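You operate a simulated robot arm through the tools that you are given. There is no shell and no other tool. Be economical: measure what you need, move in short steps, check, and stop when the job is done.

You are at the controls of a simulated two-armed robot. One attempt, no reset.

Task
Take the dish cloth from the worktop and lay it out flat on the worktop end.

Only the result counts: the job must be done as asked and must still hold three seconds after the hand-in. Knocking over, shifting, dropping, spilling or breaking anything else fails it. Flat cloth is picked up by pressing the open fingertips on it (5 to 10 N) and closing them slowly along it; thin cloth reads only 2 to 8 mm in the jaws.

Robot
Two 7-joint arms with two-finger parallel grippers on one trunk, on a base that drives. Base frame: it is fixed to the floor where the robot stands at the start and does not move with it; the origin is under the middle of the robot, x ahead of it, y to its left, z up. Readings come in cm, degrees, newtons and seconds.
The left shoulder is at the start at [7, 16.3, 122], the right one opposite. Places, roughly: worktop end [70, 40, 90]. Payload 3.43 kg a hand.
The tool frame of a hand sits at the grasp point between the pads (the TCP): z along the fingers, y along the line on which they close. The tips reach 3.4 cm beyond it. The gripper opens to 12.8 cm. The fingers are 2.4 cm wide and 1.2 cm thick; the gripper's body (4.8 by 13 cm) begins 9.6 cm behind the TCP.
Orientation is that of the tool frame in the base frame, as a unit quaternion [x, y, z, w]. With the fingers straight down and closing along the base's y, the tool's x points along the base's -x, its y along +y and its z along -z.

Tools
- The arms move only by the tool jog_arm. It takes "left_commands", "right_commands" or both (then of equal length, played together; a hand with none holds still); each is a list of rows, each a list of 7 numbers: the shift along the tool's x, y, z in cm, then the turn, a rotation vector about the tool's x, y, z in degrees, then the finger opening in cm, from 0 to 12.8. In form: [[dx, dy, dz, ax, ay, az, grip], ...]. A call has 1 to 10 rows; each row shifts and turns the commanded pose from where the row before left it, along the tool's axes as they then stand. Each row takes 0.2 s and may step no farther than 5 cm and 8.6 degrees from the row before; otherwise, or with a gripper value out of range, the whole call is refused. A pose out of reach is approached as far as the arm can. The call stops where the force on the tool passes 40 N (or 10 N more than at its start, if that is more) or the arm is blocked; 0.2 s more then pass. Each finger travels about 15.3 cm/s and halts on what it meets, pressing with about 21 N; the grip force reading is that of the motor and also rises with nothing between the fingers. The clock runs only during rows and for 0.2 s after the last one: add rows that do not move to give the fingers time. It gives the time, the measured TCP pose, the force on the tool (base axes), the opening and the grip force at its end, in the units of the frame above (readings bear some noise), and new pictures: "views" is both (left out), scene, wrist or none (wrist: the cameras of the hands that moved).
- Cameras (640 x 400 px; columns grow to the right, rows downward): "scene" is now at [15.22, 4.19, 145.18]; the picture's right is [0.40, -0.92, 0.00], its down [-0.51, -0.22, -0.83] and it looks along [0.77, 0.33, -0.55] (base axes); focal length 275 px, centre (320, 200). "left" rides on the left gripper at [7.6, 1.1, -16] in its tool frame; the picture's right is [-0.15, 0.99, 0.00], its down [-0.88, -0.13, -0.46] and it looks along [-0.45, -0.07, 0.89] (tool axes); focal length 234 px, centre (320, 200). "right" rides on the right gripper at [7.6, -1.1, -16] in its tool frame; the picture's right is [0.15, 0.99, 0.00], its down [-0.88, 0.13, -0.46] and it looks along [-0.45, 0.07, 0.89] (tool axes); focal length 234 px, centre (320, 200). There is no depth. A picture from a camera that has moved, and an enlarged one, comes with that camera's place and axes in the base frame and with its lens. The place of the scene camera against the robot may be out by one fixed shift of up to 2.5 cm in any direction.
- move_column(by): slides the trunk up (or, below 0, down) by that many cm; the arms and the scene camera ride with it, the base frame stays. It gives what a move gives, with no picture.
- steer(legs): drives the robot by 1 to 6 legs, each [ahead, left, turn to the left] in cm, cm and degrees, along the robot's own axes; the way and the turn of a leg run together, so that a leg with both is an arc; at most 150 cm and 180 degrees a leg. The arms and the cameras ride along, it lands a little off, and it stops where it bumps. It gives what a move gives, and a new picture of the scene camera.
- head_to(pan, tilt): turns the head with the scene camera to pan (to the left, within 86 degrees either way) and tilt (down, from -29 to 69), counted from straight ahead of the robot. It gives what a move gives, and a new picture of the scene camera.
- close_up(camera, box): a new picture of the part [left, top, right, bottom] of that camera's present view, enlarged. No time passes.
- hand_in(): hands the job in; it is judged then, once.

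Work in short steps. Places have to be worked out from the pictures, the camera data and where the tool is seen: move nearer, look again, correct. Check each grasp and each placing, and mend what went wrong. You have 120 turns and 260 pictures in all, those below and enlarged ones among them. Open the grippers and draw the arms clear of the work before you hand the job in, unless the task says otherwise; then end with one line.

The tools are called after ">>>" as a command line: name --argument value ..., lists and objects as JSON in quotes. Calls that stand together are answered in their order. jog_arm: Moves the arms, as the interface text tells. Its arguments: {"type":"object","properties":{"left_commands":{"type":"array"},"right_commands":{"type":"array"},"views":{"type":"string","enum":["both","scene","wrist","none"]}},"required":[]} The other tools are called the same way: move_column (by) slides the trunk up or down; steer (legs) drives the base; head_to (pan, tilt) turns the head that bears the scene camera; close_up (camera, box) takes an enlarged picture of a part of a camera's view; hand_in () hands the job in.

At the start:

```text
clock: 0.0
left_tool_pos: [44.9, 40.15, 121.42]
left_tool_rot: [-0.001, 1.0, 0.0, 0.0]
left_contact_force: [0.7, 0.4, -0.4]
left_width: 12.84
left_gripper_force: 0.0
right_tool_pos: [51.53, -8.09, 115.37]
right_tool_rot: [0.0, 1.0, 0.0, 0.0]
right_contact_force: [0.0, 0.2, 1.2]
right_width: 12.82
right_gripper_force: 0.1
trunk travel left (down, up): [-70.0, 24.0]
robot x, y, heading: [0.09, -0.2, -0.0]
head pan, tilt: [23.3, 33.5]
```

scene: 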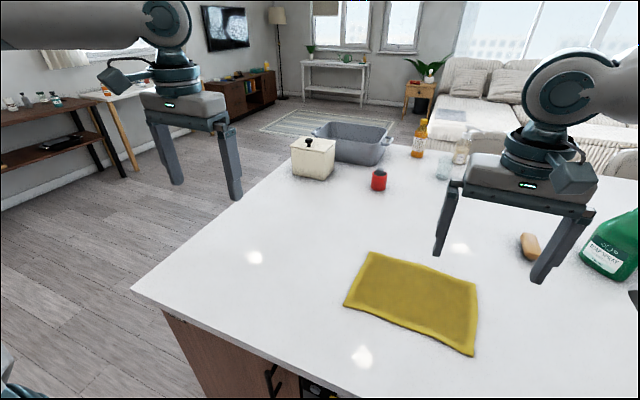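
right: 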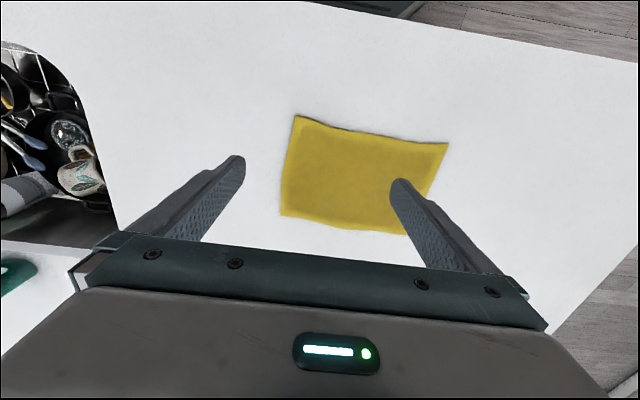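
left: 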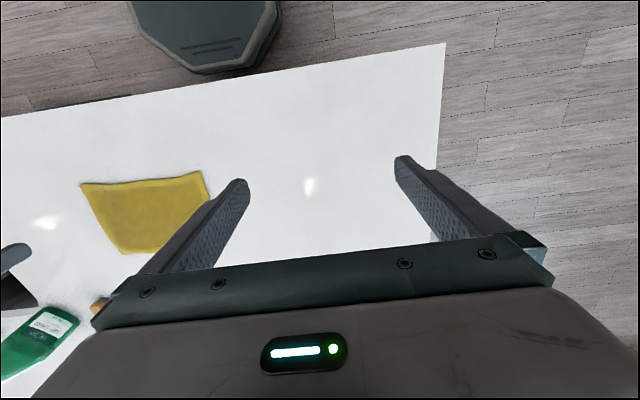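

The cloth is about 20 x 29 cm, with its middle near [61-66, 0], and the worktop end looks free. I'll bring both hands nearer, over its left and right edges, and look again.

>>> jog_arm --left_commands '[[-2, -2.5, 2, 0, 0, 0, 8], [-2, -2.5, 2, 0, 0, 0, 8], [-2, -2.5, 2, 0, 0, 0, 8], [-2, -2.5, 2, 0, 0, 0, 8], [-2, -2.5, 2, 0, 0, 0, 8], [-2, -2.5, 2, 0, 0, 0, 8], [-2, -2.5, 2, 0, 0, 0, 8], [-2, -2.5, 2, 0, 0, 0, 8], [0, 0, 0, 0, 0, 0, 8]]' --right_commands '[[-1.2, -0.4, 1.2, 0, 0, 0, 8], [-1.2, -0.4, 1.2, 0, 0, 0, 8], [-1.2, -0.4, 1.2, 0, 0, 0, 8], [-1.2, -0.4, 1.2, 0, 0, 0, 8], [-1.2, -0.4, 1.2, 0, 0, 0, 8], [-1.2, -0.4, 1.2, 0, 0, 0, 8], [-1.2, -0.4, 1.2, 0, 0, 0, 8], [-1.2, -0.4, 1.2, 0, 0, 0, 8], [0, 0, 0, 0, 0, 0, 8]]'

```text
clock: 2.0
left_tool_pos: [61.1, 20.28, 105.35]
left_tool_rot: [0.0, 1.0, 0.0, 0.001]
left_contact_force: [0.1, -0.2, 0.0]
left_width: 8.02
left_gripper_force: 0.0
right_tool_pos: [61.02, -11.27, 105.89]
right_tool_rot: [0.001, 1.0, 0.001, 0.001]
right_contact_force: [-0.6, -1.2, 0.1]
right_width: 8.01
right_gripper_force: 0.0
trunk travel left (down, up): [-70.0, 24.0]
robot x, y, heading: [-0.02, 0.15, -0.2]
head pan, tilt: [23.3, 33.5]
camera scene: at [15.06, 4.21, 145.2], right [0.4, -0.92, 0.0], down [-0.51, -0.22, -0.83], along [0.77, 0.33, -0.55], focal length 275 px, centre (320, 200)
camera right: at [53.52, -12.43, 121.7], right [-0.15, 0.99, 0.0], down [0.88, 0.13, 0.46], along [0.45, 0.07, -0.89], focal length 234 px, centre (320, 200)
camera left: at [53.42, 21.51, 121.34], right [0.14, 0.99, 0.0], down [0.88, -0.13, 0.46], along [0.45, -0.07, -0.89], focal length 234 px, centre (320, 200)
```

scene: 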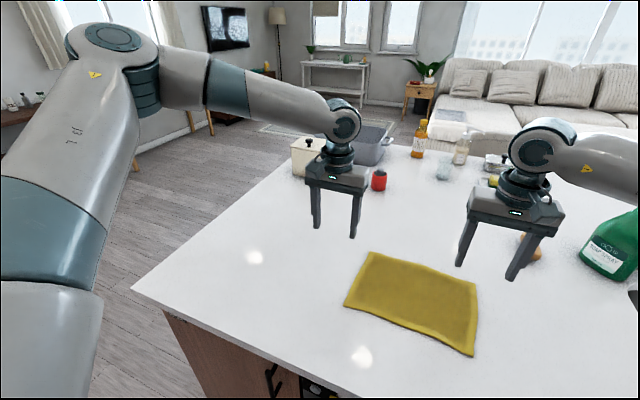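
right: 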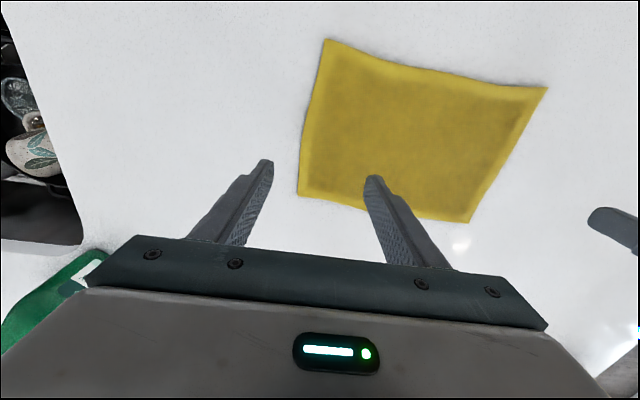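
left: 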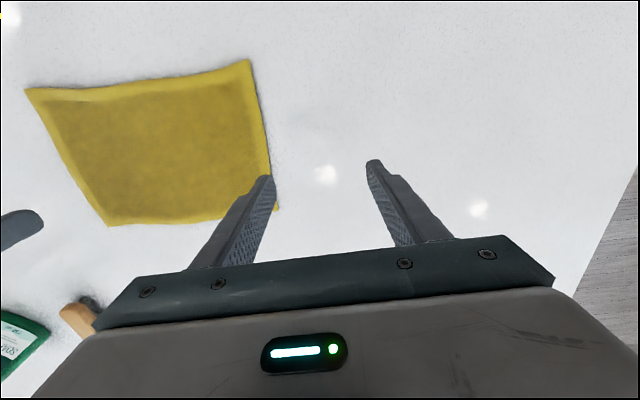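

Combining the three views, the surface seems a few cm higher than stated, and the cloth spans about x 50–70, y -13..14.5. I'll lower both hands over the short edges, staying just above, with a smaller opening.

>>> jog_arm --left_commands '[[0.2, -2, 1.6, 0, 0, 0, 6], [0.2, -2, 1.6, 0, 0, 0, 4], [0.2, -2, 1.6, 0, 0, 0, 3], [0.2, -2, 1.6, 0, 0, 0, 3], [0.2, -1.5, 1.6, 0, 0, 0, 3], [0, 0, 0, 0, 0, 0, 3]]' --right_commands '[[0.2, 0.5, 1.7, 0, 0, 0, 6], [0.2, 0.5, 1.7, 0, 0, 0, 4], [0.2, 0.5, 1.7, 0, 0, 0, 3], [0.2, 0.5, 1.7, 0, 0, 0, 3], [0.2, 0.3, 1.7, 0, 0, 0, 3], [0, 0, 0, 0, 0, 0, 3]]'

```text
clock: 3.4
left_tool_pos: [56.37, 16.93, 99.93]
left_tool_rot: [-0.001, 1.0, -0.002, 0.0]
left_contact_force: [-0.2, -1.1, 0.5]
left_width: 2.98
left_gripper_force: 0.0
left hand out of reach, approached as far as the arm can: row 2, 3, 4, 5
right_tool_pos: [60.24, -9.14, 97.18]
right_tool_rot: [0.001, 1.0, -0.001, 0.001]
right_contact_force: [0.5, 0.6, 0.0]
right_width: 2.99
right_gripper_force: 0.0
trunk travel left (down, up): [-70.0, 24.0]
robot x, y, heading: [-0.01, -0.14, 0.1]
head pan, tilt: [23.3, 33.5]
camera scene: at [15.25, 4.18, 145.18], right [0.4, -0.92, 0.0], down [-0.51, -0.22, -0.83], along [0.77, 0.33, -0.55], focal length 275 px, centre (320, 200)
camera right: at [52.59, -10.15, 113.02], right [-0.15, 0.99, 0.0], down [0.88, 0.13, 0.46], along [0.45, 0.07, -0.89], focal length 234 px, centre (320, 200)
camera left: at [48.73, 18.03, 115.71], right [0.14, 0.99, 0.0], down [0.88, -0.13, 0.46], along [0.45, -0.07, -0.89], focal length 234 px, centre (320, 200)
```

scene: 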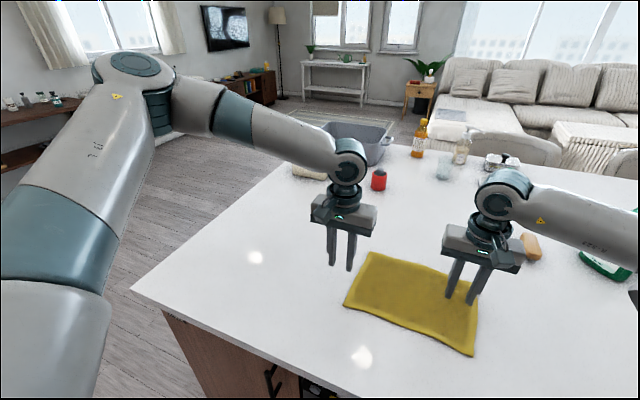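
right: 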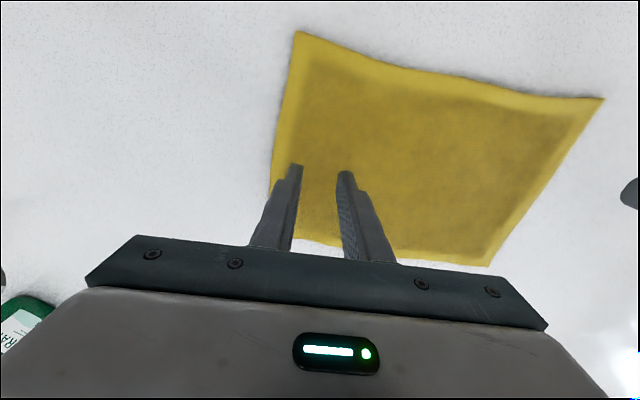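
left: 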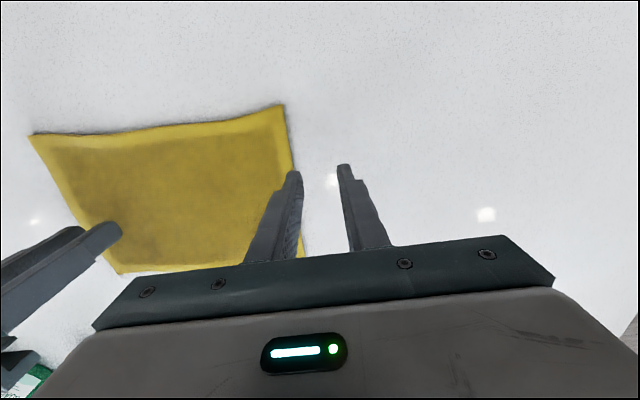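

The right hand is placed well over the cloth, but the left arm stalled at [56, 17, 100]. I'll retreat it up and back, then try another way in.

>>> jog_arm --left_commands '[[0.5, 0, -4, 0, 0, 0, 3], [1, 0, -4, 0, 0, 0, 3], [2, -1, -3, 0, 0, 0, 3], [2, -2, -3, 0, 0, 0, 3], [0, -2, 0, 0, 0, 0, 3], [0, -2, 0, 0, 0, 0, 3], [0, 0, 0, 0, 0, 0, 3]]' --views "none"

```text
clock: 5.0
left_tool_pos: [50.65, 12.14, 113.94]
left_tool_rot: [-0.001, 1.0, -0.001, 0.002]
left_contact_force: [0.7, 0.1, -0.2]
left_width: 3.0
left_gripper_force: 0.1
left hand out of reach, approached as far as the arm can: row 6
right_tool_pos: [60.08, -9.11, 97.13]
right_tool_rot: [0.0, 1.0, 0.001, 0.0]
right_contact_force: [0.7, -0.9, 0.4]
right_width: 2.97
right_gripper_force: 0.0
trunk travel left (down, up): [-70.0, 24.0]
robot x, y, heading: [0.15, -0.41, -0.0]
head pan, tilt: [23.3, 33.5]
```

The limit looks like a wrist joint rather than distance. I'll test whether yawing the left hand lets it go further right.

>>> jog_arm --left_commands '[[0, 0, 0, 0, 0, 8, 3], [0, 0, 0, 0, 0, 8, 3], [0, 0, 0, 0, 0, 8, 3], [-1, -2, 0, 0, 0, 0, 3], [-1, -2, 0, 0, 0, 0, 3], [-1, -1, 3, 0, 0, 0, 3], [-1, 0, 4, 0, 0, 0, 3]]' --views "none"

```text
clock: 6.6
left_tool_pos: [50.84, 12.55, 107.55]
left_tool_rot: [0.208, 0.978, -0.002, 0.001]
left_contact_force: [-0.1, 0.5, 0.0]
left_width: 3.02
left_gripper_force: 0.1
left hand out of reach, approached as far as the arm can: row 4, 5, 6, 7
right_tool_pos: [60.2, -9.15, 97.16]
right_tool_rot: [0.001, 1.0, 0.001, 0.0]
right_contact_force: [0.8, -0.9, 0.4]
right_width: 2.99
right_gripper_force: 0.1
trunk travel left (down, up): [-70.0, 24.0]
robot x, y, heading: [0.06, -0.17, 0.1]
head pan, tilt: [23.3, 33.5]
```

Yaw isn't the cause, so the left arm can't come nearer the middle. I'll undo the yaw, and test whether the right hand can work nearer the middle, so that shifting the base to the right would serve both.

>>> jog_arm --left_commands '[[0, 2, 0, 0, 0, -8, 3], [0, 2, 0, 0, 0, -8, 3], [0, 2, 0, 0, 0, -8, 3], [-2, 1, 0, 0, 0, 0, 3], [-2, 1, 0, 0, 0, 0, 3], [-2, 0, 0, 0, 0, 0, 3], [-2, 0, 0, 0, 0, 0, 3]]' --right_commands '[[0, 0, -3, 0, 0, 0, 3], [0, 2, 0, 0, 0, 0, 3], [0, 2, 0, 0, 0, 0, 3], [0, 2, 0, 0, 0, 0, 3], [0, 2, 0, 0, 0, 0, 3], [0, 2, 3, 0, 0, 0, 3], [0, 0, 0, 0, 0, 0, 3]]' --views "none"

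```text
clock: 8.2
left_tool_pos: [60.31, 20.28, 107.47]
left_tool_rot: [0.0, 1.0, -0.001, -0.001]
left_contact_force: [0.8, 0.1, -0.1]
left_width: 2.99
left_gripper_force: 0.2
right_tool_pos: [60.02, 0.97, 97.23]
right_tool_rot: [0.001, 1.0, 0.0, 0.001]
right_contact_force: [0.9, -0.3, 0.8]
right_width: 3.01
right_gripper_force: 0.1
trunk travel left (down, up): [-70.0, 24.0]
robot x, y, heading: [0.35, -0.06, -0.1]
head pan, tilt: [23.3, 33.5]
```

The right hand reaches the midline easily. I'll shift the base 9 cm to the right, which puts the left hand near y=11 and the right near y=-8.

>>> steer --legs '[[0, -9, 0]]'

```text
clock: 9.3
left_tool_pos: [60.31, 11.71, 107.53]
left_tool_rot: [0.0, 1.0, 0.0, 0.001]
left_contact_force: [0.0, -0.1, -0.8]
left_width: 3.01
left_gripper_force: 0.0
right_tool_pos: [60.1, -7.76, 97.27]
right_tool_rot: [0.0, 1.0, 0.001, 0.0]
right_contact_force: [-0.3, -0.1, 0.1]
right_width: 3.0
right_gripper_force: 0.0
trunk travel left (down, up): [-70.0, 24.0]
robot x, y, heading: [-0.09, -8.49, 0.1]
head pan, tilt: [23.3, 33.5]
camera scene: at [15.24, -4.52, 145.18], right [0.4, -0.92, 0.0], down [-0.51, -0.22, -0.83], along [0.77, 0.33, -0.55], focal length 275 px, centre (320, 200)
```

scene: 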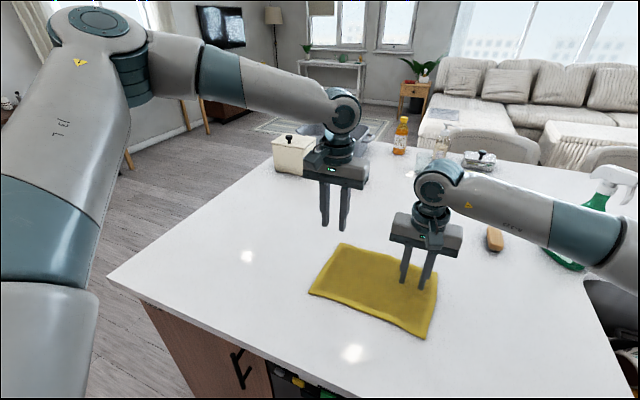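

Now lower the left hand to the same height and shift the right one slightly toward its edge, then look.

>>> jog_arm --left_commands '[[0, 0, 2.5, 0, 0, 0, 3], [0, 0, 2.5, 0, 0, 0, 3], [0, 0, 2.5, 0, 0, 0, 3], [0, 0, 2.8, 0, 0, 0, 3], [0, 0, 0, 0, 0, 0, 3]]' --right_commands '[[0, -0.5, 0, 0, 0, 0, 3], [0, -0.5, 0, 0, 0, 0, 3], [0, -0.5, 0, 0, 0, 0, 3], [0, 0, 0, 0, 0, 0, 3], [0, 0, 0, 0, 0, 0, 3]]'

```text
clock: 10.5
left_tool_pos: [60.14, 11.81, 97.3]
left_tool_rot: [-0.002, 1.0, -0.001, 0.001]
left_contact_force: [0.2, -1.1, 0.0]
left_width: 2.99
left_gripper_force: 0.1
left hand out of reach, approached as far as the arm can: row 4
right_tool_pos: [60.03, -9.32, 97.29]
right_tool_rot: [0.0, 1.0, 0.0, -0.001]
right_contact_force: [0.5, 0.5, 0.9]
right_width: 2.99
right_gripper_force: 0.2
trunk travel left (down, up): [-70.0, 24.0]
robot x, y, heading: [-0.11, -9.13, 0.4]
head pan, tilt: [23.3, 33.5]
camera scene: at [15.17, -4.62, 145.19], right [0.4, -0.92, 0.0], down [-0.51, -0.22, -0.83], along [0.77, 0.33, -0.55], focal length 275 px, centre (320, 200)
camera right: at [52.41, -10.4, 113.2], right [-0.15, 0.99, 0.0], down [0.88, 0.13, 0.46], along [0.45, 0.07, -0.89], focal length 234 px, centre (320, 200)
camera left: at [52.42, 12.87, 113.22], right [0.14, 0.99, 0.0], down [0.88, -0.13, 0.46], along [0.45, -0.07, -0.89], focal length 234 px, centre (320, 200)
```

scene: 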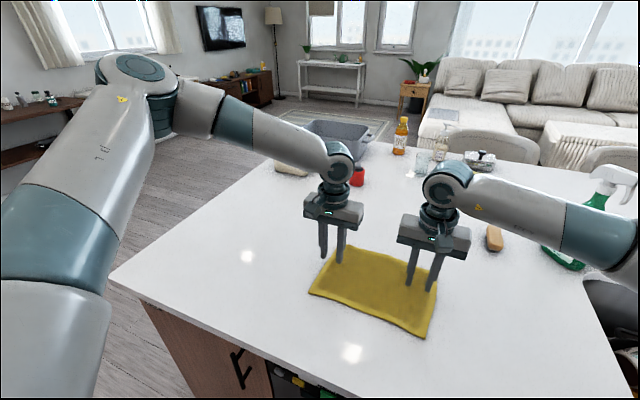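
right: 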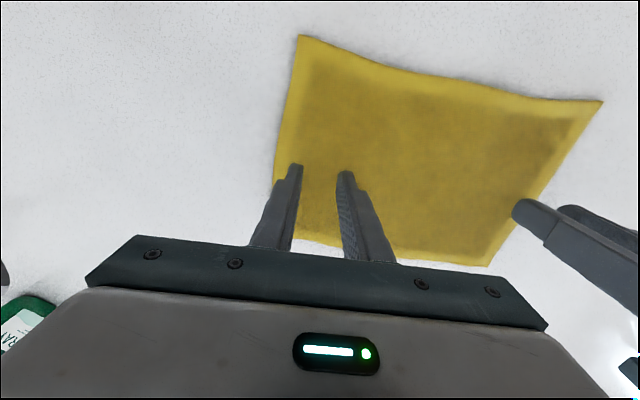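
left: 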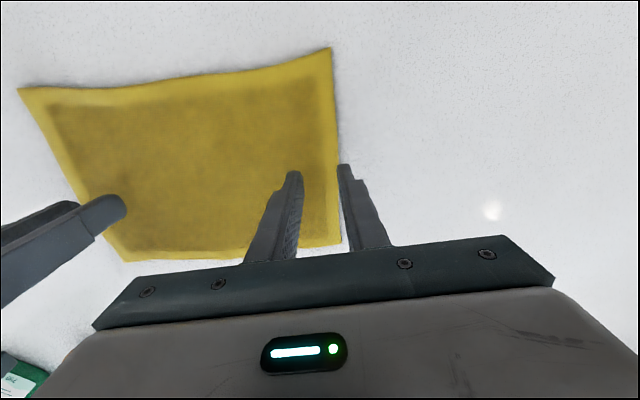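

The left outer finger is right at the cloth edge and the arm is again at its limit, so I'll shift the base another 4 cm right, then re-centre both hands.

>>> steer --legs '[[0, -4, 0]]'

>>> jog_arm --left_commands '[[0, 1, 0, 0, 0, 0, 3], [0, 1, 0.5, 0, 0, 0, 3], [0, 0, 0.5, 0, 0, 0, 3]]' --right_commands '[[0, 1.5, 0, 0, 0, 0, 3], [0, 1.5, 0.5, 0, 0, 0, 3], [0, 1, 0.5, 0, 0, 0, 3]]' --views "wrist"

```text
clock: 11.4
left_tool_pos: [60.1, 8.24, 97.29]
left_tool_rot: [-0.004, 1.0, -0.002, 0.0]
left_contact_force: [0.3, 0.5, 0.2]
left_width: 3.02
left_gripper_force: 0.0
right_tool_pos: [60.04, -12.79, 97.25]
right_tool_rot: [-0.001, 1.0, -0.001, 0.0]
right_contact_force: [-0.4, 0.8, 0.7]
right_width: 2.99
right_gripper_force: 0.1
trunk travel left (down, up): [-70.0, 24.0]
robot x, y, heading: [-0.03, -12.57, 0.2]
head pan, tilt: [23.3, 33.5]
camera scene: at [15.25, -8.03, 145.17], right [0.4, -0.92, 0.0], down [-0.51, -0.22, -0.83], along [0.76, 0.33, -0.55], focal length 275 px, centre (320, 200)
```

scene: 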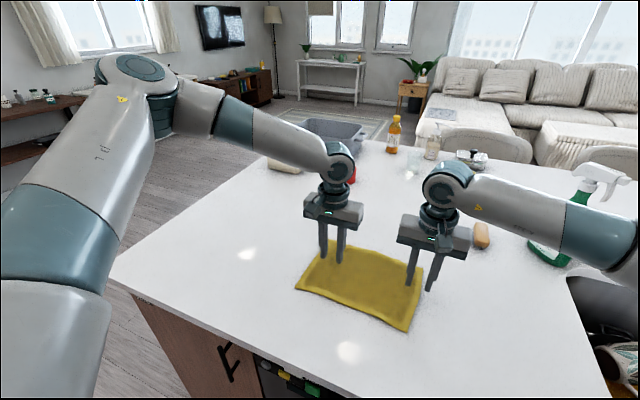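

```text
clock: 12.2
left_tool_pos: [60.14, 9.86, 96.36]
left_tool_rot: [-0.003, 1.0, 0.001, 0.0]
left_contact_force: [-0.4, 0.4, -0.4]
left_width: 2.98
left_gripper_force: 0.0
right_tool_pos: [59.96, -9.14, 96.24]
right_tool_rot: [-0.001, 1.0, 0.001, 0.0]
right_contact_force: [0.3, 0.5, -0.1]
right_width: 2.99
right_gripper_force: 0.0
trunk travel left (down, up): [-70.0, 24.0]
robot x, y, heading: [-0.24, -12.69, 0.2]
head pan, tilt: [23.3, 33.5]
camera right: at [52.39, -10.22, 112.08], right [-0.15, 0.99, 0.0], down [0.88, 0.13, 0.46], along [0.45, 0.07, -0.89], focal length 234 px, centre (320, 200)
camera left: at [52.42, 11.01, 112.21], right [0.14, 0.99, 0.0], down [0.88, -0.13, 0.46], along [0.45, -0.06, -0.89], focal length 234 px, centre (320, 200)
```

right: 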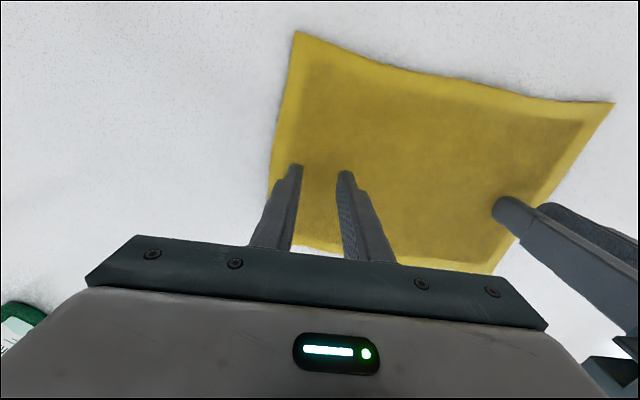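
left: 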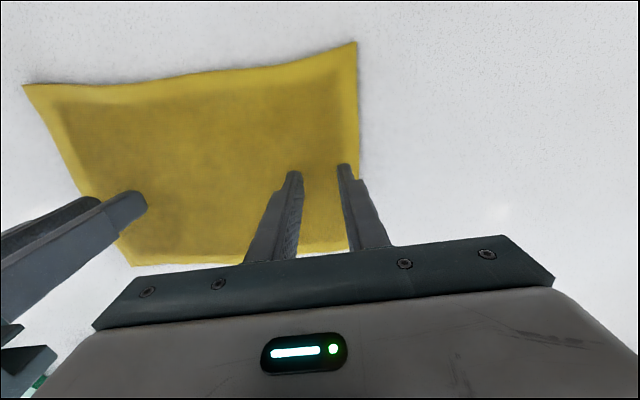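

Both hands straddle the fabric just inside the short edges. I'll descend in small steps until they touch.

>>> jog_arm --left_commands '[[0, 0, 0.5, 0, 0, 0, 3], [0, 0, 0.5, 0, 0, 0, 3], [0, 0, 0.5, 0, 0, 0, 3]]' --right_commands '[[0, 0, 0.5, 0, 0, 0, 3], [0, 0, 0.5, 0, 0, 0, 3], [0, 0, 0.5, 0, 0, 0, 3]]' --views "none"

```text
clock: 13.0
left_tool_pos: [60.02, 9.91, 94.93]
left_tool_rot: [-0.003, 1.0, -0.001, 0.002]
left_contact_force: [0.7, 0.4, 2.4]
left_width: 3.01
left_gripper_force: 0.1
right_tool_pos: [60.02, -9.01, 94.75]
right_tool_rot: [-0.002, 1.0, 0.001, 0.001]
right_contact_force: [0.6, 0.2, 2.6]
right_width: 2.99
right_gripper_force: 0.0
trunk travel left (down, up): [-70.0, 24.0]
robot x, y, heading: [0.09, -12.57, 0.2]
head pan, tilt: [23.3, 33.5]
```

Slight contact (about 2.5 N) at TCP z≈94.8, so the surface is at about 91. I'll press a little more.

>>> jog_arm --left_commands '[[0, 0, 0.2, 0, 0, 0, 3], [0, 0, 0, 0, 0, 0, 3]]' --right_commands '[[0, 0, 0.2, 0, 0, 0, 3], [0, 0, 0, 0, 0, 0, 3]]' --views "none"

```text
clock: 13.6
left_tool_pos: [60.09, 10.08, 94.76]
left_tool_rot: [-0.003, 1.0, 0.0, 0.002]
left_contact_force: [1.2, 1.2, 7.8]
left_width: 3.01
left_gripper_force: 0.0
right_tool_pos: [59.98, -9.15, 94.77]
right_tool_rot: [-0.002, 1.0, 0.001, 0.002]
right_contact_force: [1.8, 1.7, 11.7]
right_width: 2.99
right_gripper_force: 0.0
trunk travel left (down, up): [-70.0, 24.0]
robot x, y, heading: [0.39, -12.61, 0.3]
head pan, tilt: [23.3, 33.5]
```

Left reads 7.8 N and right 11.7 N, so I'll ease the right slightly and close both slowly along the cloth.

>>> jog_arm --left_commands '[[0, 0, 0, 0, 0, 0, 2.6], [0, 0, 0, 0, 0, 0, 2.2], [0, 0, 0, 0, 0, 0, 1.8], [0, 0, 0, 0, 0, 0, 1.4], [0, 0, 0, 0, 0, 0, 1.0], [0, 0, 0, 0, 0, 0, 0.6], [0, 0, 0, 0, 0, 0, 0.3], [0, 0, 0, 0, 0, 0, 0], [0, 0, 0, 0, 0, 0, 0]]' --right_commands '[[0, 0, -0.1, 0, 0, 0, 2.6], [0, 0, 0, 0, 0, 0, 2.2], [0, 0, 0, 0, 0, 0, 1.8], [0, 0, 0, 0, 0, 0, 1.4], [0, 0, 0, 0, 0, 0, 1.0], [0, 0, 0, 0, 0, 0, 0.6], [0, 0, 0, 0, 0, 0, 0.3], [0, 0, 0, 0, 0, 0, 0], [0, 0, 0, 0, 0, 0, 0]]'

```text
clock: 15.6
left_tool_pos: [60.11, 9.99, 94.67]
left_tool_rot: [-0.003, 1.0, -0.001, 0.001]
left_contact_force: [-0.5, -0.7, 12.6]
left_width: 0.03
left_gripper_force: 21.2
right_tool_pos: [59.85, -9.08, 94.96]
right_tool_rot: [-0.001, 1.0, -0.001, 0.001]
right_contact_force: [-0.4, 2.1, 3.0]
right_width: 0.38
right_gripper_force: 20.7
trunk travel left (down, up): [-70.0, 24.0]
robot x, y, heading: [-0.13, -12.68, 0.5]
head pan, tilt: [23.3, 33.5]
camera scene: at [15.06, -8.46, 145.2], right [0.4, -0.92, 0.0], down [-0.51, -0.22, -0.83], along [0.77, 0.33, -0.55], focal length 275 px, centre (320, 200)
camera right: at [52.32, -10.16, 110.66], right [-0.15, 0.99, 0.0], down [0.88, 0.13, 0.46], along [0.45, 0.07, -0.89], focal length 234 px, centre (320, 200)
camera left: at [52.28, 11.06, 110.59], right [0.14, 0.99, 0.0], down [0.88, -0.12, 0.46], along [0.45, -0.07, -0.89], focal length 234 px, centre (320, 200)
```

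scene: 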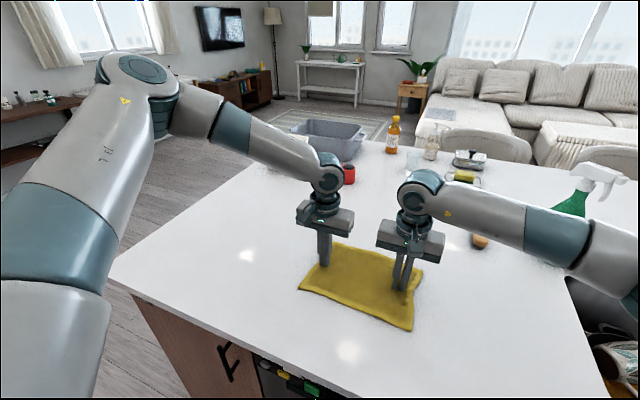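
right: 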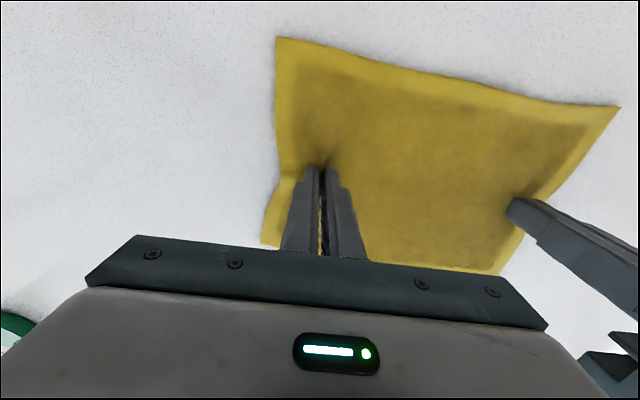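
left: 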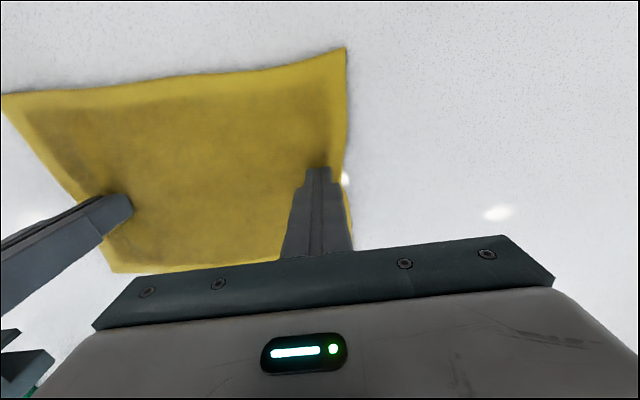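

The right hand holds cloth (3.8 mm), while the left closed empty. I'll lift the left slightly, reopen it, shift it 0.7 cm inward and press again.

>>> jog_arm --left_commands '[[0, 0, -0.6, 0, 0, 0, 0.5], [0, -0.7, -0.4, 0, 0, 0, 3], [0, 0, 0, 0, 0, 0, 3], [0, 0, 0.5, 0, 0, 0, 3], [0, 0, 0.4, 0, 0, 0, 3], [0, 0, 0.1, 0, 0, 0, 3], [0, 0, 0, 0, 0, 0, 3]]' --views "wrist"

```text
clock: 17.2
left_tool_pos: [59.92, 9.56, 94.77]
left_tool_rot: [-0.003, 1.0, -0.001, 0.002]
left_contact_force: [0.4, -1.5, 2.4]
left_width: 3.02
left_gripper_force: 0.1
right_tool_pos: [59.84, -8.98, 94.71]
right_tool_rot: [-0.002, 1.0, 0.0, 0.001]
right_contact_force: [0.1, 0.3, 4.6]
right_width: 0.38
right_gripper_force: 21.8
trunk travel left (down, up): [-70.0, 24.0]
robot x, y, heading: [0.02, -12.17, 0.0]
head pan, tilt: [23.3, 33.5]
camera left: at [52.24, 10.63, 110.69], right [0.14, 0.99, 0.0], down [0.88, -0.12, 0.46], along [0.45, -0.07, -0.89], focal length 234 px, centre (320, 200)
```

left: 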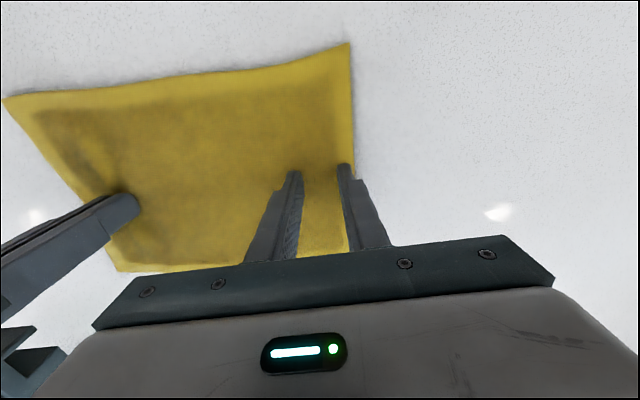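

The outer finger still sits near the hem, so I'll move another 0.7 cm inward and press harder.

>>> jog_arm --left_commands '[[0, -0.7, -0.5, 0, 0, 0, 3], [0, 0, 0.5, 0, 0, 0, 3], [0, 0, 0.2, 0, 0, 0, 3], [0, 0, 0, 0, 0, 0, 3]]' --views "none"

```text
clock: 18.2
left_tool_pos: [59.58, 9.33, 94.91]
left_tool_rot: [-0.002, 1.0, -0.001, 0.001]
left_contact_force: [0.1, -1.4, 2.5]
left_width: 2.99
left_gripper_force: 0.1
left hand out of reach, approached as far as the arm can: row 1, 3
right_tool_pos: [59.87, -9.05, 94.69]
right_tool_rot: [-0.002, 1.0, 0.0, 0.0]
right_contact_force: [0.1, 0.2, 5.1]
right_width: 0.37
right_gripper_force: 21.0
trunk travel left (down, up): [-70.0, 24.0]
robot x, y, heading: [-0.12, -12.81, 0.0]
head pan, tilt: [23.3, 33.5]
```

The left arm is at its limit again. I'll release the right, lift both hands a little, shift the base 5 cm more to the right and regrasp both.

>>> jog_arm --left_commands '[[0, 1, -1, 0, 0, 0, 3], [0, 2, -1, 0, 0, 0, 3], [0, 2, 0, 0, 0, 0, 3], [0, 0, 0, 0, 0, 0, 3]]' --right_commands '[[0, 0, 0, 0, 0, 0, 2], [0, 0, 0, 0, 0, 0, 3.5], [0, 0, -1, 0, 0, 0, 3], [0, 0, -1, 0, 0, 0, 3]]' --views "none"

>>> steer --legs '[[0, -5, 0]]'

```text
clock: 19.2
left_tool_pos: [59.66, 14.29, 96.73]
left_tool_rot: [-0.002, 1.0, -0.001, 0.001]
left_contact_force: [0.7, -0.9, -0.5]
left_width: 3.01
left_gripper_force: 0.1
right_tool_pos: [59.98, -9.12, 96.82]
right_tool_rot: [-0.002, 1.0, 0.0, 0.001]
right_contact_force: [-1.1, 0.3, 0.3]
right_width: 3.0
right_gripper_force: 0.1
trunk travel left (down, up): [-70.0, 24.0]
robot x, y, heading: [0.13, -12.44, 0.0]
head pan, tilt: [23.3, 33.5]
```

```text
clock: 20.1
left_tool_pos: [59.56, 9.68, 96.61]
left_tool_rot: [-0.004, 1.0, -0.002, 0.0]
left_contact_force: [0.9, -0.2, -0.1]
left_width: 3.0
left_gripper_force: 0.0
right_tool_pos: [60.17, -13.55, 96.74]
right_tool_rot: [-0.002, 1.0, -0.001, 0.0]
right_contact_force: [0.3, 0.1, 0.6]
right_width: 3.0
right_gripper_force: 0.0
trunk travel left (down, up): [-70.0, 24.0]
robot x, y, heading: [-0.07, -17.37, 0.3]
head pan, tilt: [23.3, 33.5]
camera scene: at [15.25, -12.94, 145.17], right [0.4, -0.92, 0.0], down [-0.51, -0.22, -0.83], along [0.76, 0.33, -0.55], focal length 275 px, centre (320, 200)
```

scene: 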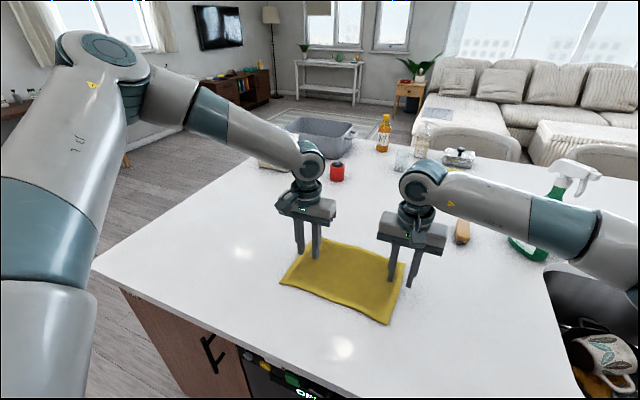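

Now I'll place the left at y≈8.6 and the right at y≈-9, and lower them to just above contact.

>>> jog_arm --left_commands '[[0, -0.5, 0, 0, 0, 0, 3], [0, -0.6, 0.5, 0, 0, 0, 3], [0, 0, 0.7, 0, 0, 0, 3]]' --right_commands '[[0, 1.5, 0, 0, 0, 0, 3], [0, 1.5, 0.5, 0, 0, 0, 3], [0, 1.4, 0.7, 0, 0, 0, 3]]' --views "wrist"

```text
clock: 20.9
left_tool_pos: [59.65, 8.48, 95.54]
left_tool_rot: [-0.003, 1.0, -0.001, 0.0]
left_contact_force: [-0.7, -0.2, 0.3]
left_width: 2.98
left_gripper_force: 0.2
right_tool_pos: [59.99, -9.37, 95.42]
right_tool_rot: [-0.002, 1.0, -0.001, 0.0]
right_contact_force: [0.0, 0.7, -0.4]
right_width: 2.99
right_gripper_force: 0.1
trunk travel left (down, up): [-70.0, 24.0]
robot x, y, heading: [0.03, -17.23, 0.3]
head pan, tilt: [23.3, 33.5]
camera right: at [52.51, -10.52, 111.33], right [-0.15, 0.99, 0.0], down [0.88, 0.13, 0.46], along [0.45, 0.07, -0.89], focal length 234 px, centre (320, 200)
camera left: at [51.95, 9.49, 111.44], right [0.14, 0.99, 0.0], down [0.88, -0.12, 0.46], along [0.45, -0.06, -0.89], focal length 234 px, centre (320, 200)
```

right: 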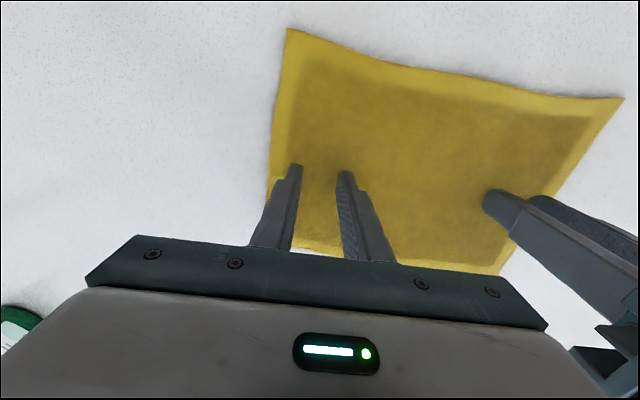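
left: 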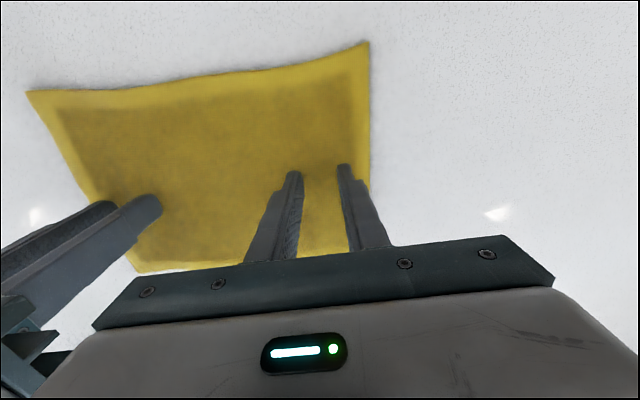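

Cloth is still flat (nicely unwrinkled after release) and both hands are well inside its edges. I'll press.

>>> jog_arm --left_commands '[[0, 0, 0.5, 0, 0, 0, 3], [0, 0, 0.3, 0, 0, 0, 3], [0, 0, 0.05, 0, 0, 0, 3]]' --right_commands '[[0, 0, 0.5, 0, 0, 0, 3], [0, 0, 0.2, 0, 0, 0, 3], [0, 0, 0, 0, 0, 0, 3]]' --views "none"

```text
clock: 21.7
left_tool_pos: [59.61, 8.41, 94.81]
left_tool_rot: [-0.003, 1.0, -0.001, 0.001]
left_contact_force: [0.2, 0.3, 4.8]
left_width: 3.02
left_gripper_force: 0.1
right_tool_pos: [60.08, -9.4, 94.91]
right_tool_rot: [-0.003, 1.0, 0.002, 0.0]
right_contact_force: [0.5, 0.0, 1.8]
right_width: 3.0
right_gripper_force: 0.0
trunk travel left (down, up): [-70.0, 24.0]
robot x, y, heading: [-0.23, -17.5, 0.2]
head pan, tilt: [23.3, 33.5]
```

Light contact (4.8 and 1.8 N). I'll press 1–2 mm more, then close slowly.

>>> jog_arm --left_commands '[[0, 0, 0.1, 0, 0, 0, 3], [0, 0, 0, 0, 0, 0, 2.6], [0, 0, 0, 0, 0, 0, 2.2], [0, 0, 0, 0, 0, 0, 1.8], [0, 0, 0, 0, 0, 0, 1.4], [0, 0, 0, 0, 0, 0, 1.0], [0, 0, 0, 0, 0, 0, 0.6], [0, 0, 0, 0, 0, 0, 0.3], [0, 0, 0, 0, 0, 0, 0], [0, 0, 0, 0, 0, 0, 0]]' --right_commands '[[0, 0, 0.2, 0, 0, 0, 3], [0, 0, 0, 0, 0, 0, 2.6], [0, 0, 0, 0, 0, 0, 2.2], [0, 0, 0, 0, 0, 0, 1.8], [0, 0, 0, 0, 0, 0, 1.4], [0, 0, 0, 0, 0, 0, 1.0], [0, 0, 0, 0, 0, 0, 0.6], [0, 0, 0, 0, 0, 0, 0.3], [0, 0, 0, 0, 0, 0, 0], [0, 0, 0, 0, 0, 0, 0]]' --views "wrist"

```text
clock: 23.9
left_tool_pos: [59.43, 8.37, 94.78]
left_tool_rot: [-0.004, 1.0, -0.001, 0.001]
left_contact_force: [0.1, 0.3, 9.3]
left_width: 0.01
left_gripper_force: 21.3
right_tool_pos: [59.86, -9.44, 94.69]
right_tool_rot: [-0.003, 1.0, 0.001, 0.0]
right_contact_force: [1.5, 0.5, 11.7]
right_width: 0.37
right_gripper_force: 20.8
trunk travel left (down, up): [-70.0, 24.0]
robot x, y, heading: [0.03, -17.46, 0.3]
head pan, tilt: [23.3, 33.5]
camera right: at [52.31, -10.55, 110.57], right [-0.15, 0.99, 0.0], down [0.88, 0.13, 0.46], along [0.45, 0.07, -0.89], focal length 234 px, centre (320, 200)
camera left: at [51.73, 9.51, 110.6], right [0.14, 0.99, 0.0], down [0.88, -0.12, 0.46], along [0.45, -0.06, -0.89], focal length 234 px, centre (320, 200)
```

right: 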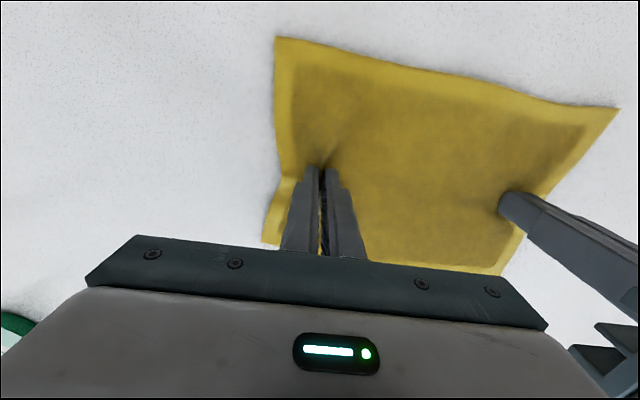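
left: 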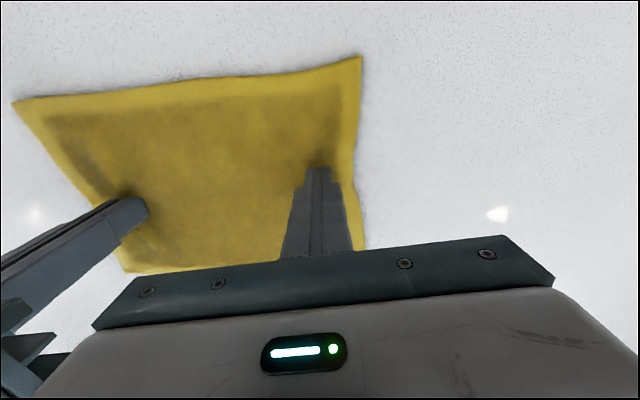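

Right gripped again (3.7 mm), left slipped over. I'll reopen the left and press a bit more firmly, checking the force before closing.

>>> jog_arm --left_commands '[[0, 0, -0.8, 0, 0, 0, 0.5], [0, 0, 0, 0, 0, 0, 3], [0, 0, 0, 0, 0, 0, 3], [0, 0, 0.6, 0, 0, 0, 3], [0, 0, 0.3, 0, 0, 0, 3], [0, 0, 0, 0, 0, 0, 3], [0, 0, 0, 0, 0, 0, 3]]' --views "none"

```text
clock: 25.5
left_tool_pos: [59.58, 8.23, 94.71]
left_tool_rot: [-0.004, 1.0, -0.002, 0.003]
left_contact_force: [-2.1, 3.6, 20.3]
left_width: 3.02
left_gripper_force: 0.0
right_tool_pos: [59.86, -9.4, 94.84]
right_tool_rot: [-0.002, 1.0, 0.001, 0.001]
right_contact_force: [1.8, -0.7, 8.3]
right_width: 0.41
right_gripper_force: 21.2
trunk travel left (down, up): [-70.0, 24.0]
robot x, y, heading: [0.0, -17.45, 0.1]
head pan, tilt: [23.3, 33.5]
```

20 N is too much, so I'll back off 1 mm and re-read before closing.

>>> jog_arm --left_commands '[[0, 0, -0.13, 0, 0, 0, 3], [0, 0, 0, 0, 0, 0, 3]]' --views "none"

```text
clock: 26.1
left_tool_pos: [59.48, 8.33, 94.7]
left_tool_rot: [-0.004, 1.0, 0.0, 0.002]
left_contact_force: [2.5, 2.3, 13.7]
left_width: 3.01
left_gripper_force: 0.2
right_tool_pos: [59.83, -9.51, 94.79]
right_tool_rot: [-0.002, 1.0, 0.0, 0.001]
right_contact_force: [-0.5, 0.1, 11.2]
right_width: 0.37
right_gripper_force: 21.1
trunk travel left (down, up): [-70.0, 24.0]
robot x, y, heading: [0.06, -17.69, 0.3]
head pan, tilt: [23.3, 33.5]
```

Still 13.7 N; I'll back off another half millimetre and close, more slowly this time.

>>> jog_arm --left_commands '[[0, 0, -0.07, 0, 0, 0, 3], [0, 0, 0, 0, 0, 0, 2.7], [0, 0, 0, 0, 0, 0, 2.4], [0, 0, 0, 0, 0, 0, 2.1], [0, 0, 0, 0, 0, 0, 1.8], [0, 0, 0, 0, 0, 0, 1.5]]' --views "wrist"

```text
clock: 27.5
left_tool_pos: [59.56, 8.33, 94.84]
left_tool_rot: [-0.003, 1.0, -0.001, 0.0]
left_contact_force: [0.0, -2.1, 4.9]
left_width: 1.57
left_gripper_force: 0.7
right_tool_pos: [59.89, -9.37, 94.64]
right_tool_rot: [-0.002, 1.0, 0.001, 0.001]
right_contact_force: [-1.8, 1.5, 11.5]
right_width: 0.38
right_gripper_force: 21.3
trunk travel left (down, up): [-70.0, 24.0]
robot x, y, heading: [-0.07, -17.43, 0.2]
head pan, tilt: [23.3, 33.5]
camera left: at [51.79, 9.42, 110.66], right [0.14, 0.99, 0.0], down [0.88, -0.12, 0.46], along [0.45, -0.06, -0.89], focal length 234 px, centre (320, 200)
```

left: 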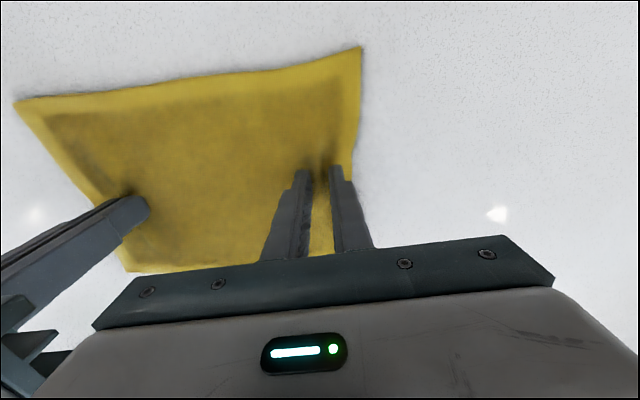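

This time a ridge forms between the fingers and the grip force is rising. Finish closing.

>>> jog_arm --left_commands '[[0, 0, 0, 0, 0, 0, 1.2], [0, 0, 0, 0, 0, 0, 0.9], [0, 0, 0, 0, 0, 0, 0.6], [0, 0, 0, 0, 0, 0, 0.3], [0, 0, 0, 0, 0, 0, 0], [0, 0, 0, 0, 0, 0, 0]]' --views "wrist"

```text
clock: 28.9
left_tool_pos: [59.54, 8.31, 94.9]
left_tool_rot: [-0.003, 1.0, -0.001, 0.001]
left_contact_force: [-0.1, -11.2, 3.9]
left_width: 0.42
left_gripper_force: 21.1
right_tool_pos: [59.85, -9.33, 94.73]
right_tool_rot: [-0.003, 1.0, 0.001, 0.001]
right_contact_force: [-0.3, 9.1, 11.7]
right_width: 0.41
right_gripper_force: 20.5
trunk travel left (down, up): [-70.0, 24.0]
robot x, y, heading: [-0.06, -17.41, 0.2]
head pan, tilt: [23.3, 33.5]
camera left: at [51.81, 9.39, 110.66], right [0.14, 0.99, 0.0], down [0.88, -0.12, 0.46], along [0.45, -0.07, -0.89], focal length 234 px, centre (320, 200)
```

left: 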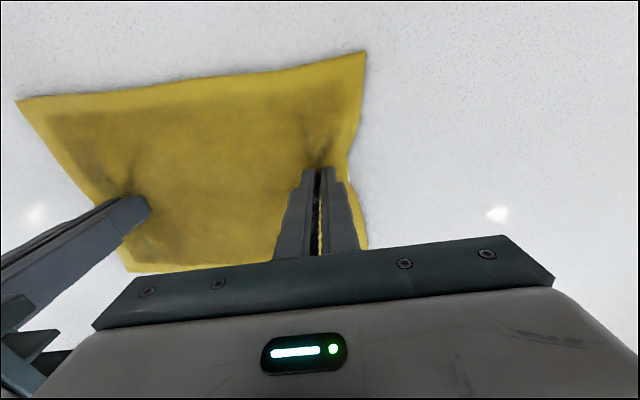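

Both hands now hold the cloth (about 4 mm each, taut by about 10 N). I'll ease the tension slightly, raise the tips about 0.5 cm, then drag it left by driving the base in stages.

>>> jog_arm --left_commands '[[0, -0.2, -0.3, 0, 0, 0, 0], [0, 0, -0.3, 0, 0, 0, 0]]' --right_commands '[[0, 0.2, -0.4, 0, 0, 0, 0], [0, 0, -0.3, 0, 0, 0, 0]]' --views "none"

>>> steer --legs '[[0, 12, 0]]'

```text
clock: 29.5
left_tool_pos: [59.51, 8.21, 95.33]
left_tool_rot: [-0.004, 1.0, 0.001, -0.001]
left_contact_force: [-0.6, -6.7, 0.7]
left_width: 0.4
left_gripper_force: 20.6
right_tool_pos: [59.96, -9.25, 95.32]
right_tool_rot: [-0.002, 1.0, 0.0, 0.0]
right_contact_force: [0.8, 6.0, 0.3]
right_width: 0.39
right_gripper_force: 21.4
trunk travel left (down, up): [-70.0, 24.0]
robot x, y, heading: [0.07, -17.22, 0.4]
head pan, tilt: [23.3, 33.5]
```

```text
clock: 30.7
left_tool_pos: [59.51, 20.24, 95.41]
left_tool_rot: [-0.004, 1.0, 0.0, 0.0]
left_contact_force: [-0.5, -5.6, -0.3]
left_width: 0.41
left_gripper_force: 21.1
right_tool_pos: [59.89, 2.87, 95.34]
right_tool_rot: [-0.003, 1.0, 0.001, 0.0]
right_contact_force: [-0.1, 4.9, 0.3]
right_width: 0.39
right_gripper_force: 20.7
trunk travel left (down, up): [-70.0, 24.0]
robot x, y, heading: [0.1, -5.85, 0.5]
head pan, tilt: [23.3, 33.5]
camera scene: at [15.16, -1.32, 145.19], right [0.4, -0.92, 0.0], down [-0.51, -0.22, -0.83], along [0.76, 0.33, -0.55], focal length 275 px, centre (320, 200)
```

scene: 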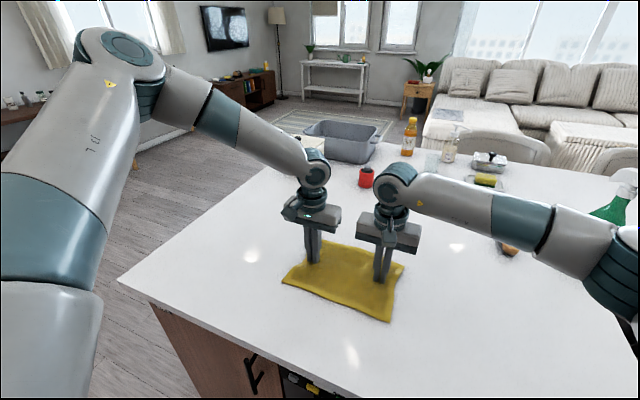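

The cloth moves with the hands and stays flat. I'll drive on left by 28 cm.

>>> steer --legs '[[0, 14, 0], [0, 14, 0]]'

```text
clock: 33.0
left_tool_pos: [59.33, 47.89, 95.41]
left_tool_rot: [-0.003, 1.0, -0.001, 0.001]
left_contact_force: [0.5, -4.5, 0.2]
left_width: 0.4
left_gripper_force: 21.3
right_tool_pos: [59.79, 30.55, 95.35]
right_tool_rot: [-0.002, 1.0, 0.002, 0.0]
right_contact_force: [0.7, 5.0, -0.1]
right_width: 0.38
right_gripper_force: 20.5
trunk travel left (down, up): [-70.0, 24.0]
robot x, y, heading: [-0.0, 21.84, 0.3]
head pan, tilt: [23.3, 33.5]
camera scene: at [15.05, 26.48, 145.19], right [0.4, -0.92, 0.0], down [-0.51, -0.22, -0.83], along [0.77, 0.33, -0.55], focal length 275 px, centre (320, 200)
```

scene: 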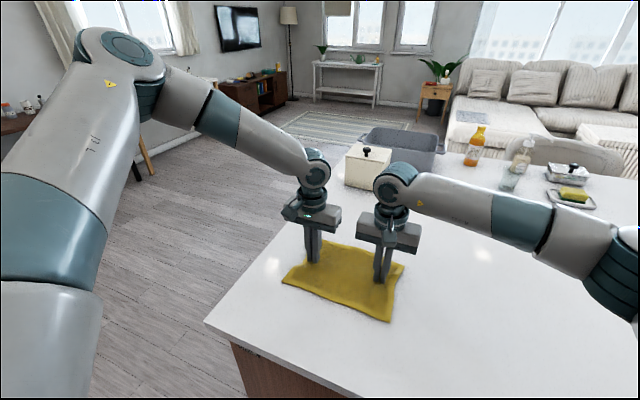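

The cloth is centred near y≈39.5 and is flat. Now I'll try easing it 3 cm ahead (+x) with the arms and see whether the leading part stays flat.

>>> jog_arm --left_commands '[[-0.75, 0, 0, 0, 0, 0, 0], [-0.75, 0, 0, 0, 0, 0, 0], [-0.75, 0, 0, 0, 0, 0, 0], [-0.75, 0, 0, 0, 0, 0, 0]]' --right_commands '[[-0.75, 0, 0, 0, 0, 0, 0], [-0.75, 0, 0, 0, 0, 0, 0], [-0.75, 0, 0, 0, 0, 0, 0], [-0.75, 0, 0, 0, 0, 0, 0]]'

```text
clock: 34.0
left_tool_pos: [62.44, 47.95, 95.47]
left_tool_rot: [-0.003, 1.0, 0.0, 0.001]
left_contact_force: [0.5, -4.2, -0.7]
left_width: 0.4
left_gripper_force: 20.8
right_tool_pos: [62.87, 30.62, 95.39]
right_tool_rot: [-0.002, 1.0, 0.001, 0.0]
right_contact_force: [0.0, 4.7, 0.2]
right_width: 0.37
right_gripper_force: 21.0
trunk travel left (down, up): [-70.0, 24.0]
robot x, y, heading: [-0.17, 22.19, 0.3]
head pan, tilt: [23.3, 33.5]
camera scene: at [15.11, 26.57, 145.18], right [0.4, -0.92, 0.0], down [-0.51, -0.22, -0.83], along [0.76, 0.33, -0.55], focal length 275 px, centre (320, 200)
camera right: at [55.38, 29.46, 111.19], right [-0.15, 0.99, 0.0], down [0.88, 0.13, 0.46], along [0.45, 0.07, -0.89], focal length 234 px, centre (320, 200)
camera left: at [54.78, 49.06, 111.23], right [0.14, 0.99, 0.0], down [0.88, -0.12, 0.46], along [0.45, -0.07, -0.89], focal length 234 px, centre (320, 200)
```

scene: 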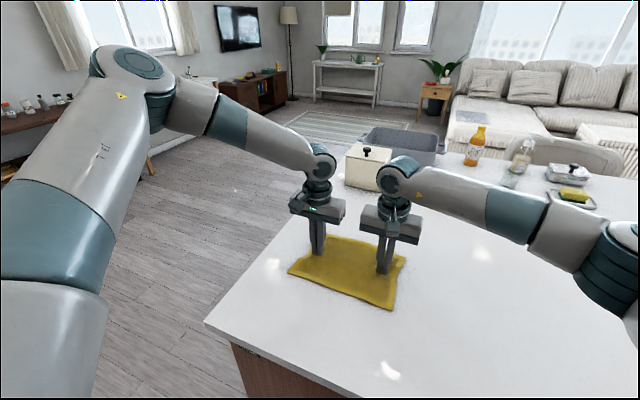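
right: 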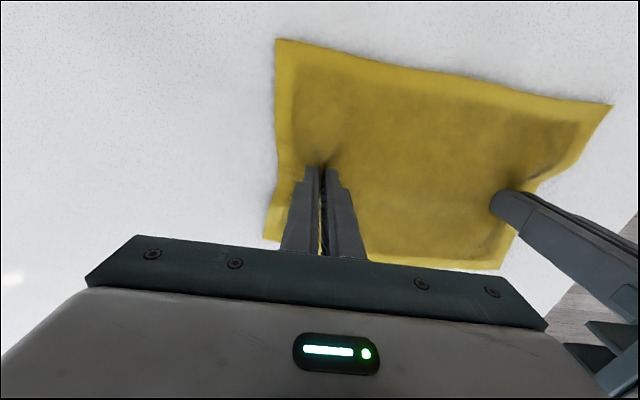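
left: 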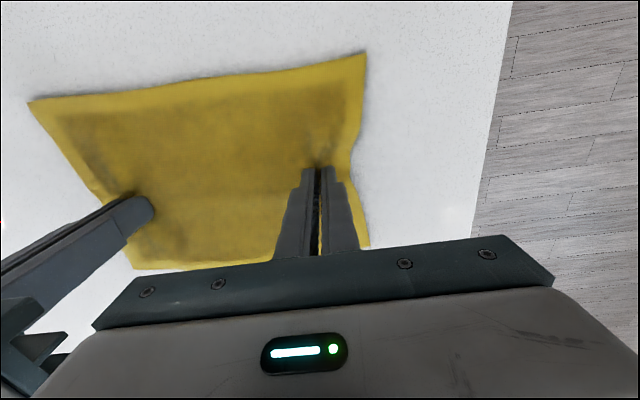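

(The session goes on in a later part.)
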